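You operate a simulated robot arm through the tools that you are given. There is no shell and no other tool. Be economical: measure what you need, move in short steps, check, and stop when the job is done.

Carry out the task below with a simulated robot arm. There is one attempt and no reset: what you move stays moved.

TASK
Put the white press and the tissue in the small pot.
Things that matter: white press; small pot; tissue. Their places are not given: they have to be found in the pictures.

It is judged by the outcome, as a careful person would: the job done as asked, and still so three seconds after it is handed in. It fails if anything else is knocked over, pushed out of place, dropped, spilled or broken.

THE ROBOT
A 7-joint arm with a two-finger parallel gripper, fixed in place. Base frame: the origin is at the foot of the arm, x ahead of it, y to its left, z up; the work surface is at about z = 0. Lengths are in mm, angles in rad, forces in N, time in s.
With the tool pointing down near the work surface it reaches from about 220 to 580 mm from the base axis. Its first joint turns from -1.152 to 1.152 rad. Payload 2.5 kg.
Tool frame: the origin (TCP) lies between the finger pads and is the grasp point; the fingertips stand 23 mm ahead of it; z points along the fingers, y is the line along which they close. The gripper opens to 94 mm. The fingers are 38 mm wide and 10 mm thick; the gripper's body (54 by 96 mm) begins 39 mm behind the TCP.
Orientation is that of the tool frame in the base frame, as [roll, pitch, yaw] about the fixed x, y, z axes, in that order (R = Rz(yaw) Ry(pitch) Rx(roll)). With the fingers straight down and closing along the base's y, the tool's x points along the base's -x, its y along +y and its z along -z.

THE INTERFACE
- The arm moves only by the tool step_arm. Its argument "increments" is a list of rows, each an object of numbers (a shift or turn left out is 0, a gripper value left out holds the last): "wx", "wy", "wz": the turn, a rotation vector about the tool's x, y, z in units of 120 degrees (1.0 is 120 degrees); "x", "y", "z": the shift along the tool's x, y, z in units of 400 mm (1.0 is 400 mm); "fingers": the gripper command, from -1 (fully open) to 1 (shut), values between in proportion. In form: [{"wx": .., "wy": .., "wz": .., "x": .., "y": .., "z": .., "fingers": ..}, ...]. A call has 1 to 20 rows; each row is the pose to reach, as a shift and turn from the pose commanded when the call began, along the tool's axes at that moment. A call with a number of a shift or a turn outside -1 to 1 is refused whole. A row lasts 0.2 s, in which the tool goes at most 50 mm and 0.15 rad; a call with a longer step from one row to the next is refused whole, and so is a gripper value outside its range. A pose out of reach is approached as far as the arm can. The call stops where the force on the tool passes 40 N (or 10 N more than at its start, if that is more) or the arm is blocked; 0.2 s more then pass. The fingers move at their own pace (about 108 mm/s each) and stop on an object; they squeeze with about 38 N. The grip force told is the motor's: it shows also when the fingers shut on nothing. Time passes only in rows, and 0.2 s behind the last, so rows that repeat a pose let the fingers close. It gives the time, the measured TCP pose, the force on the tool (base axes), the opening and the grip force at its end, in the units of the frame above (readings bear some noise).
- Cameras (640 x 400 px; columns grow to the right, rows downward): "scene" is fixed at [95.6, -393.1, 552.2]; the picture's right is [0.96, -0.28, 0.00], its down [-0.14, -0.47, -0.87] and it looks along [0.25, 0.83, -0.49] (base axes); focal length 298 px, centre (320, 200). "wrist" rides on the gripper at [-39, 0, -44] in the tool frame; the picture's right is [0.00, -1.00, 0.00], its down [0.97, 0.00, -0.24] and it looks along [0.24, 0.00, 0.97] (tool axes); focal length 218 px, centre (320, 200).
- grab_frame(camera): a new picture of that camera. No time passes.
- measure_at(camera, pixels): for up to 12 pixels [column, row] of the newest picture of that camera ("zoom" is the newest enlarged one), the place [x, y, z] in the base frame of the surface seen there, good to about 3 mm. No time passes.
- close_up(camera, box): a new picture of the part [left, top, right, bottom] of that camera's present view, enlarged. No time passes.
- close_job(): hands the job in; it is judged then, once.

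Work in short steps. Measure before you move; look again where a grasp or a placing could have gone wrong, and mend it. You have 60 turns and 20 pictures in all, the two below and enlarged ones among them. Open the gripper and draw the arm clear of the work before you hand the job in, unless the task says otherwise; then end with one line.

The tools are called after "Request:" as a command line: name --argument value ..., lists and objects as JSON in quotes. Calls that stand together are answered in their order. step_arm: Moves the arm, as the interface text tells. Its arguments: {"type":"object","properties":{"increments":{"type":"array"}},"required":["increments"]} The other tools are called the same way: grab_frame (camera) takes a picture; measure_at (camera, pixels) gives the place of the surface under pixels of a picture; close_up (camera, box) takes an enlarged picture of a part of a camera's view; close_job () hands the job in.

At the start:

```text
time: 0.0
ee_pos: [309.4, 198.2, 356.9]
orientation: [3.141, 0.0, -3.14]
contact_force: [0.7, 0.3, 0.9]
grip_width: 94.0
finger_force: 0.2
```

scene: 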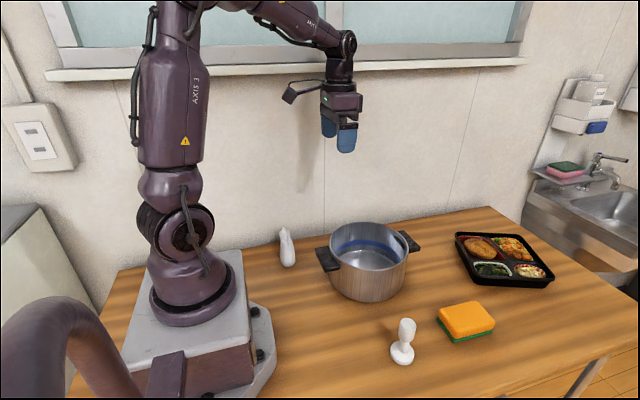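
wrist: 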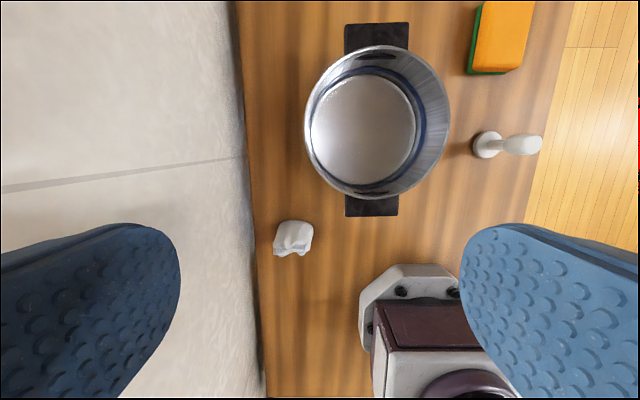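

The press stands near scene (402,345), the tissue near (287,247), and the pot near (368,260). I measure them first.

Request:
measure_at --camera "scene" --pixels '[[406, 323], [404, 338], [402, 352], [402, 362], [284, 232], [288, 248], [289, 263], [330, 240], [408, 245], [370, 298], [370, 224], [370, 260]]'

Request:
measure_at --camera "wrist" --pixels '[[293, 232], [285, 250], [303, 228], [487, 145], [530, 145], [360, 130], [310, 125], [446, 125], [376, 50], [376, 195], [376, 30], [370, 208]]'

Request:
close_up --camera "scene" --box '[260, 200, 460, 380]'

```text
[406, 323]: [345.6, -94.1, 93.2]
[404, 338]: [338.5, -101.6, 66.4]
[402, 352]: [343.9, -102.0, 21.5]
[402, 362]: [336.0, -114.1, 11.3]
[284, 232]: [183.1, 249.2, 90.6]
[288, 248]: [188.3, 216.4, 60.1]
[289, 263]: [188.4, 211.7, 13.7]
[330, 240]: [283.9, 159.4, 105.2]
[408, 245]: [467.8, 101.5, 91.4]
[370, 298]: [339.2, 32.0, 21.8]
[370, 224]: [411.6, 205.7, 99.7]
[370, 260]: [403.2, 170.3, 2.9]
```

```text
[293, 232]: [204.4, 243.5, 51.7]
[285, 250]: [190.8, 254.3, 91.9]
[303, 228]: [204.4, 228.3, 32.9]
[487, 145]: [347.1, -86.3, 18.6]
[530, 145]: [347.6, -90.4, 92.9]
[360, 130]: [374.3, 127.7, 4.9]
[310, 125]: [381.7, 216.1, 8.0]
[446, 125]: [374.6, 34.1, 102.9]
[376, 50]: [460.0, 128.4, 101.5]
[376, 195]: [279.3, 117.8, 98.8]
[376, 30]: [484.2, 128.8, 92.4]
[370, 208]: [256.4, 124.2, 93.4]
```

```text
2.22 times, centred on (360, 290) of scene
```

zoom: 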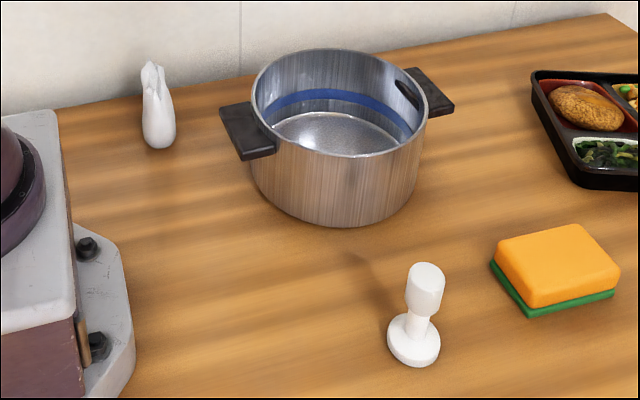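

The press is at about (346,-90) with its top near z 98, and the pot's centre is about (370,125) with a radius near 90. I go above the press and look with the wrist camera.

Request:
step_arm --increments '[{"x": -0.0114, "y": -0.09, "z": 0.0365, "fingers": -1}, {"x": -0.0229, "y": -0.18, "z": 0.073}, {"x": -0.0343, "y": -0.27, "z": 0.1095}, {"x": -0.0458, "y": -0.36, "z": 0.146}, {"x": -0.0572, "y": -0.45, "z": 0.1825}, {"x": -0.0686, "y": -0.54, "z": 0.219}, {"x": -0.08, "y": -0.63, "z": 0.2555}, {"x": -0.0915, "y": -0.72, "z": 0.292}, {"x": -0.0915, "y": -0.72, "z": 0.392}, {"x": -0.0915, "y": -0.72, "z": 0.392}]'

Request:
grab_frame --camera "wrist"

```text
time: 2.2
ee_pos: [346.5, -89.4, 199.5]
orientation: [3.141, 0.0, 3.14]
contact_force: [0.8, 0.7, -0.2]
grip_width: 94.1
finger_force: 0.1
```

```text
16 pictures are left
```

wrist: 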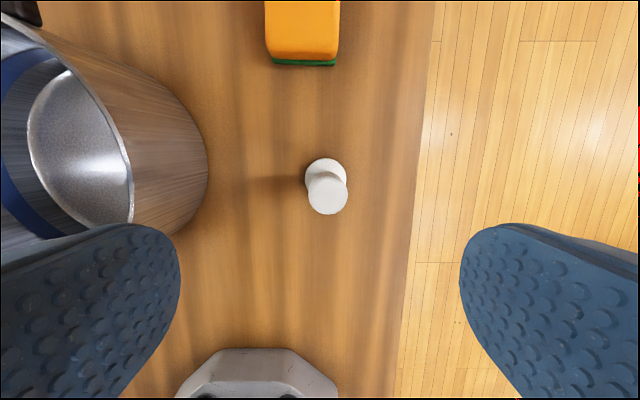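

The press's top disc is at about (328,195). I measure its edges.

Request:
measure_at --camera "wrist" --pixels '[[328, 195], [312, 195], [344, 195], [328, 180], [328, 210], [325, 162], [307, 178]]'

```text
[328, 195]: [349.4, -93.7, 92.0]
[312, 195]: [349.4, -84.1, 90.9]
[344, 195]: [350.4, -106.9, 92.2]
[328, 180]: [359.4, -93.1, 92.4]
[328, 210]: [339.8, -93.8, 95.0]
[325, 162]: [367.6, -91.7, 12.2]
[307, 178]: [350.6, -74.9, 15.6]
```

The handle's centre is about (349,-94.5), roughly 28 mm wide, with its top at z 93. I go down to TCP z 74 and grip.

Request:
step_arm --increments '[{"x": -0.006, "y": -0.0125, "z": 0.08}, {"x": -0.006, "y": -0.0125, "z": 0.16}, {"x": -0.006, "y": -0.0125, "z": 0.24}, {"x": -0.006, "y": -0.0125, "z": 0.314}, {"x": -0.006, "y": -0.0125, "z": 0.314}, {"x": -0.006, "y": -0.0125, "z": 0.314, "fingers": 1}, {"x": -0.006, "y": -0.0125, "z": 0.314}, {"x": -0.006, "y": -0.0125, "z": 0.314}, {"x": -0.006, "y": -0.0125, "z": 0.314}]'

```text
time: 4.2
ee_pos: [348.1, -94.7, 75.0]
orientation: [3.14, -0.001, -3.141]
contact_force: [0.9, -0.4, 0.0]
grip_width: 27.9
finger_force: 38.1
```

The press is held, with the opening at 27.9 mm. I lift it and carry it above the pot's near side at (330,125).

Request:
step_arm --increments '[{"z": -0.1}, {"z": -0.2}, {"z": -0.3}, {"z": -0.39}, {"x": 0.008, "y": 0.09, "z": -0.39}, {"x": 0.016, "y": 0.18, "z": -0.39}, {"x": 0.024, "y": 0.27, "z": -0.39}, {"x": 0.032, "y": 0.36, "z": -0.39}, {"x": 0.04, "y": 0.45, "z": -0.39}, {"x": 0.0475, "y": 0.549, "z": -0.39}, {"x": 0.0475, "y": 0.549, "z": -0.39}]'

Request:
grab_frame --camera "wrist"

Request:
grab_frame --camera "scene"

```text
time: 6.6
ee_pos: [329.1, 126.3, 229.2]
orientation: [3.141, 0.001, 3.138]
contact_force: [-0.3, 0.0, -0.6]
grip_width: 28.0
finger_force: 38.1
```

```text
15 pictures are left
```

wrist: 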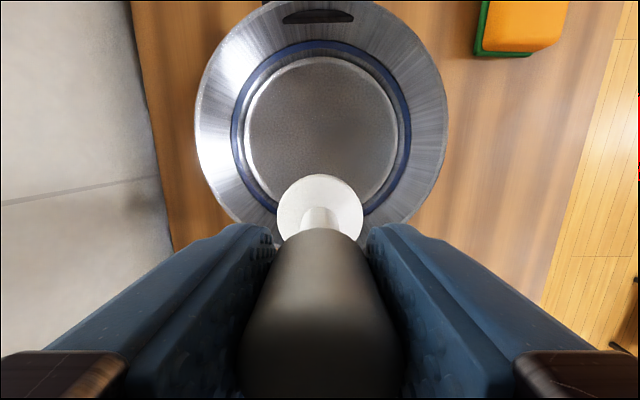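

```text
14 pictures are left
```

scene: 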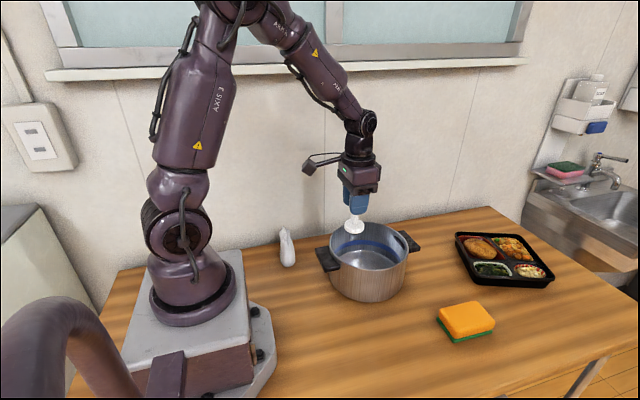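

The press hangs upright over the pot. I measure the pot's rim and floor edges.

Request:
measure_at --camera "wrist" --pixels '[[247, 120], [396, 130], [320, 60], [320, 130], [236, 130], [408, 130], [198, 110], [446, 110], [320, 44], [320, 178]]'

```text
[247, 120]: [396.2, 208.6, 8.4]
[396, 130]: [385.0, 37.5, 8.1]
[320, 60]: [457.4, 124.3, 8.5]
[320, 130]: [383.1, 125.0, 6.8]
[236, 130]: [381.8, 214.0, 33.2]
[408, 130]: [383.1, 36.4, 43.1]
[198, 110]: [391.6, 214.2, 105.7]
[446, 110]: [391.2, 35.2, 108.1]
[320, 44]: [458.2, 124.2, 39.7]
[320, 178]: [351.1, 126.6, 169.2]
```

The pot floor is flat at z 7 with a radius near 85, so there is room. I lower to TCP z 83, open partway and rise.

Request:
step_arm --increments '[{"z": 0.1}, {"z": 0.2}, {"z": 0.3}, {"z": 0.345}, {"z": 0.3675}, {"z": 0.3675}]'

Request:
step_arm --increments '[{"fingers": -0.1}, {}, {}]'

Request:
step_arm --increments '[{"z": -0.06}, {"z": -0.16}, {"z": -0.26}, {"z": -0.36}, {"z": -0.46}, {"z": -0.46}]'

Request:
grab_frame --camera "wrist"

```text
time: 8.0
ee_pos: [329.1, 125.0, 83.7]
orientation: [-3.14, 0.0, -3.141]
contact_force: [-0.1, -0.1, -1.5]
grip_width: 28.2
finger_force: 38.1
```

```text
time: 8.8
ee_pos: [327.7, 125.2, 84.5]
orientation: [3.142, 0.0, 3.141]
contact_force: [-0.1, 0.2, 0.3]
grip_width: 51.8
finger_force: 0.0
```

```text
time: 10.2
ee_pos: [327.8, 124.6, 268.5]
orientation: [3.141, 0.0, -3.141]
contact_force: [-0.7, -0.8, 0.1]
grip_width: 52.0
finger_force: 0.1
```

```text
13 pictures are left
```

wrist: 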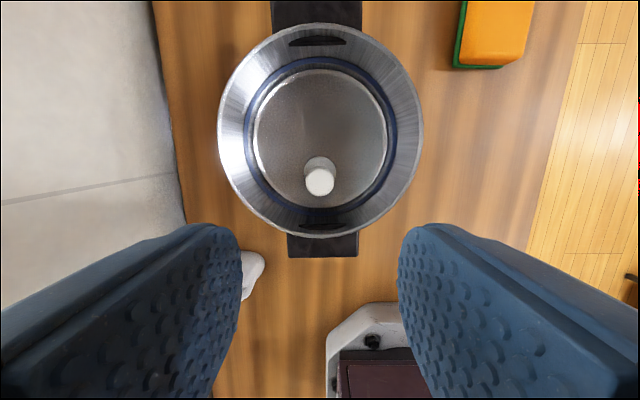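

The press stands upright in the pot. Next I measure the tissue and the wall behind it in a scene close-up.

Request:
close_up --camera "scene" --box '[250, 210, 330, 280]'

Request:
measure_at --camera "wrist" --pixels '[[100, 150], [165, 100], [180, 200], [250, 265], [258, 258], [340, 330], [335, 375]]'

Request:
measure_at --camera "scene" --pixels '[[285, 150], [285, 200], [287, 220]]'

```text
5.71 times, centred on (290, 245) of scene
```

zoom: 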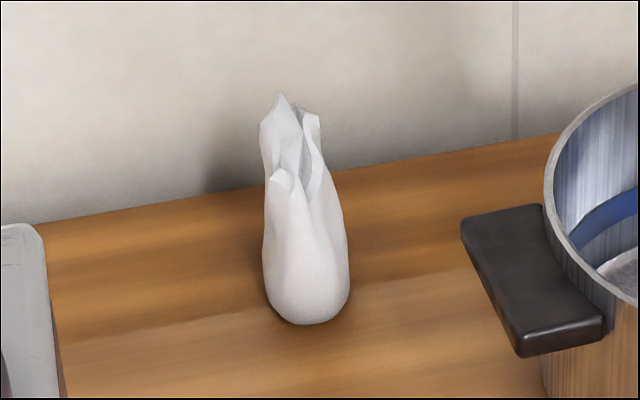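

```text
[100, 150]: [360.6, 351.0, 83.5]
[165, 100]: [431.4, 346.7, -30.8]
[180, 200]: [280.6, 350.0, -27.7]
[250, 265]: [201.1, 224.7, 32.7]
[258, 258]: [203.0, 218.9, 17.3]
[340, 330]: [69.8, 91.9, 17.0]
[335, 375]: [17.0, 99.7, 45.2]
```

```text
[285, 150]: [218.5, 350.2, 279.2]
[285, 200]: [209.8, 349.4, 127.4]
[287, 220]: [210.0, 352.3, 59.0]
```

The wall is at y 350, so there is plenty of room. I move above the tissue, open fully and look.

Request:
step_arm --increments '[{"x": 0.066, "y": 0.054, "z": 0.02, "fingers": -1}, {"x": 0.132, "y": 0.108, "z": 0.04}, {"x": 0.198, "y": 0.162, "z": 0.06}, {"x": 0.264, "y": 0.216, "z": 0.09}, {"x": 0.33, "y": 0.269, "z": 0.12}, {"x": 0.33, "y": 0.269, "z": 0.12}, {"x": 0.33, "y": 0.269, "z": 0.12}]'

Request:
grab_frame --camera "wrist"

```text
time: 11.8
ee_pos: [196.7, 233.6, 220.4]
orientation: [3.141, 0.0, 3.14]
contact_force: [0.4, -0.2, -0.2]
grip_width: 94.0
finger_force: 0.0
```

```text
11 pictures are left
```

wrist: 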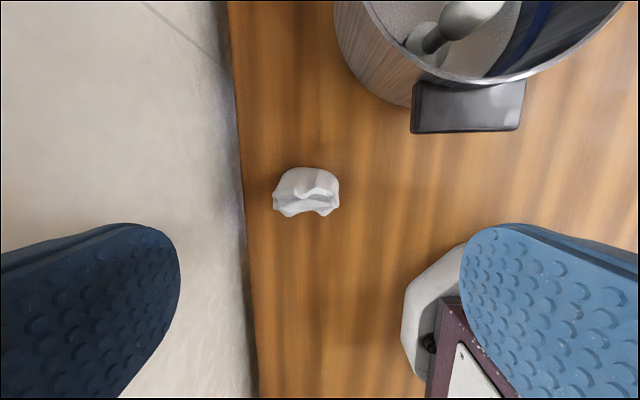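

Request:
measure_at --camera "wrist" --pixels '[[276, 205], [337, 205], [306, 212], [305, 190], [308, 170], [283, 180], [336, 180], [297, 214], [470, 115], [420, 260]]'

Request:
close_up --camera "wrist" --box '[260, 155, 356, 225]'

```text
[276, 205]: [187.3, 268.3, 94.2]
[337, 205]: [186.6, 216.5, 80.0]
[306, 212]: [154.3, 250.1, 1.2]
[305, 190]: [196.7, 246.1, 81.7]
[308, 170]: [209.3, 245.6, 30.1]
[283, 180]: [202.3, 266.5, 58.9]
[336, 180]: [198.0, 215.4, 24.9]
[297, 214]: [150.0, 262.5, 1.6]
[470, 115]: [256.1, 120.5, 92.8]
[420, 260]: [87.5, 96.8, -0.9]
```

```text
5.71 times, centred on (308, 190) of wrist
```

zoom: 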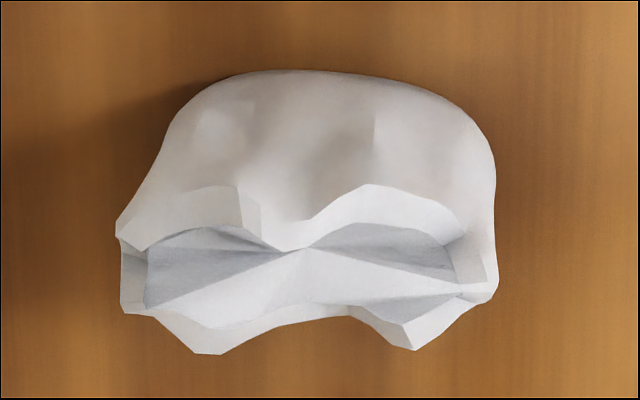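

The tissue spans y 216–268 and x about 180–210, with its top at z 94. I grip it along y at (193,242,64).

Request:
step_arm --increments '[{"x": 0.009, "y": 0.021, "z": 0.08}, {"x": 0.009, "y": 0.021, "z": 0.18}, {"x": 0.009, "y": 0.021, "z": 0.28}, {"x": 0.009, "y": 0.021, "z": 0.35}, {"x": 0.009, "y": 0.021, "z": 0.391}, {"x": 0.009, "y": 0.021, "z": 0.391}]'

Request:
step_arm --increments '[{"fingers": 1}, {}, {}, {}]'

```text
time: 13.2
ee_pos: [192.9, 241.2, 63.5]
orientation: [-3.141, -0.001, -3.141]
contact_force: [-0.4, 0.0, -0.1]
grip_width: 93.7
finger_force: 0.1
```

```text
time: 14.2
ee_pos: [193.6, 240.8, 64.4]
orientation: [-3.14, 0.001, 3.141]
contact_force: [0.1, 0.3, -0.1]
grip_width: 48.6
finger_force: 38.3
```

The tissue is gripped at 48.6 mm. I lift it and carry it above the pot's far side at (411,125).

Request:
step_arm --increments '[{"z": -0.1}, {"z": -0.2}, {"z": -0.3}, {"z": -0.4}, {"z": -0.44}, {"x": -0.09, "y": -0.048, "z": -0.44}, {"x": -0.18, "y": -0.097, "z": -0.44}, {"x": -0.27, "y": -0.145, "z": -0.44}, {"x": -0.36, "y": -0.194, "z": -0.44}, {"x": -0.45, "y": -0.242, "z": -0.44}, {"x": -0.545, "y": -0.2925, "z": -0.44}, {"x": -0.545, "y": -0.2925, "z": -0.44}]'

Request:
grab_frame --camera "wrist"

Request:
close_up --camera "scene" --box '[260, 120, 460, 320]'

```text
time: 16.8
ee_pos: [411.9, 123.5, 240.4]
orientation: [3.14, -0.001, 3.139]
contact_force: [0.0, -0.5, 0.5]
grip_width: 48.3
finger_force: 38.0
```

```text
9 pictures are left
```

wrist: 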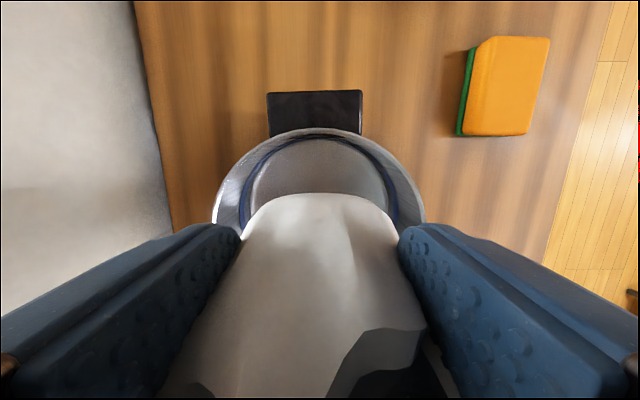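

```text
2.00 times, centred on (360, 220) of scene
```

zoom: 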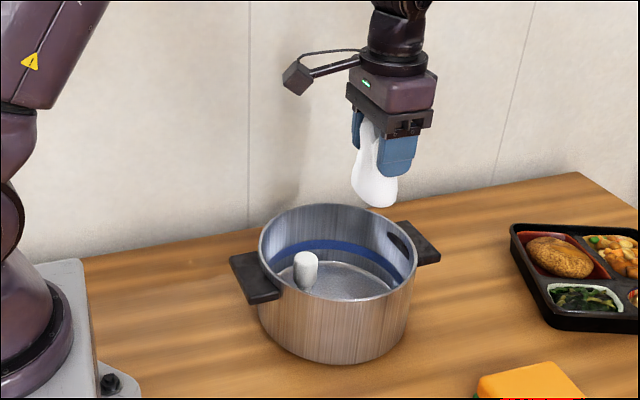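

The tissue hangs upright over the far part of the pot, clear of the press. I lower to TCP z 73 and open to about 68 mm. The body then stays above the rim.

Request:
step_arm --increments '[{"z": 0.1}, {"z": 0.2}, {"z": 0.3}, {"z": 0.36}, {"z": 0.4}, {"z": 0.418}, {"z": 0.418}]'

Request:
step_arm --increments '[{"fingers": -0.45}, {}, {}, {}]'

Request:
step_arm --increments '[{"z": -0.05}, {"z": -0.12}, {"z": -0.22}, {"z": -0.32}, {"z": -0.42}, {"z": -0.52}, {"z": -0.52}]'

Request:
grab_frame --camera "wrist"

Request:
grab_frame --camera "scene"

```text
time: 18.4
ee_pos: [411.6, 124.0, 72.4]
orientation: [-3.141, -0.001, 3.141]
contact_force: [-0.6, -0.2, 0.4]
grip_width: 48.9
finger_force: 37.8
```

```text
time: 19.4
ee_pos: [411.8, 123.8, 71.8]
orientation: [3.14, 0.001, 3.142]
contact_force: [1.0, 1.1, -0.1]
grip_width: 68.2
finger_force: 0.1
```

```text
time: 21.0
ee_pos: [411.9, 123.7, 281.5]
orientation: [-3.141, 0.0, 3.141]
contact_force: [-0.5, -0.5, 0.4]
grip_width: 68.3
finger_force: 0.1
```

```text
7 pictures are left
```

wrist: 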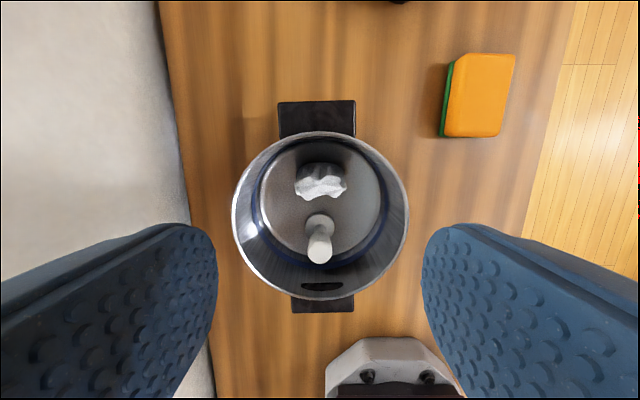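

```text
6 pictures are left
```

scene: 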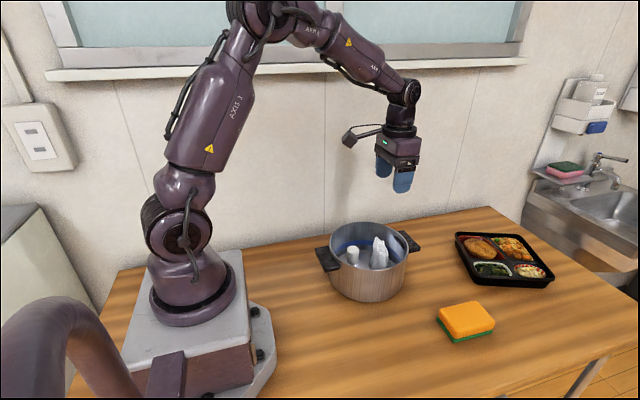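

Both things stand in the pot, and nothing else has moved. I open fully, draw up and aside, and then hand in.

Request:
step_arm --increments '[{"z": -0.06, "x": 0.06, "fingers": -1}, {"z": -0.12, "x": 0.14}, {"z": -0.15, "x": 0.2}, {"z": -0.15, "x": 0.2}, {"z": -0.15, "x": 0.2}]'

Request:
close_job

```text
time: 22.2
ee_pos: [331.7, 124.0, 339.6]
orientation: [3.142, 0.001, 3.141]
contact_force: [-0.1, -0.2, -0.6]
grip_width: 93.9
finger_force: 0.1
```

```text
The job is handed in.
```

The white press and the tissue are both standing in the small pot, nothing else was moved, and the job is handed in with the gripper open and the arm clear.
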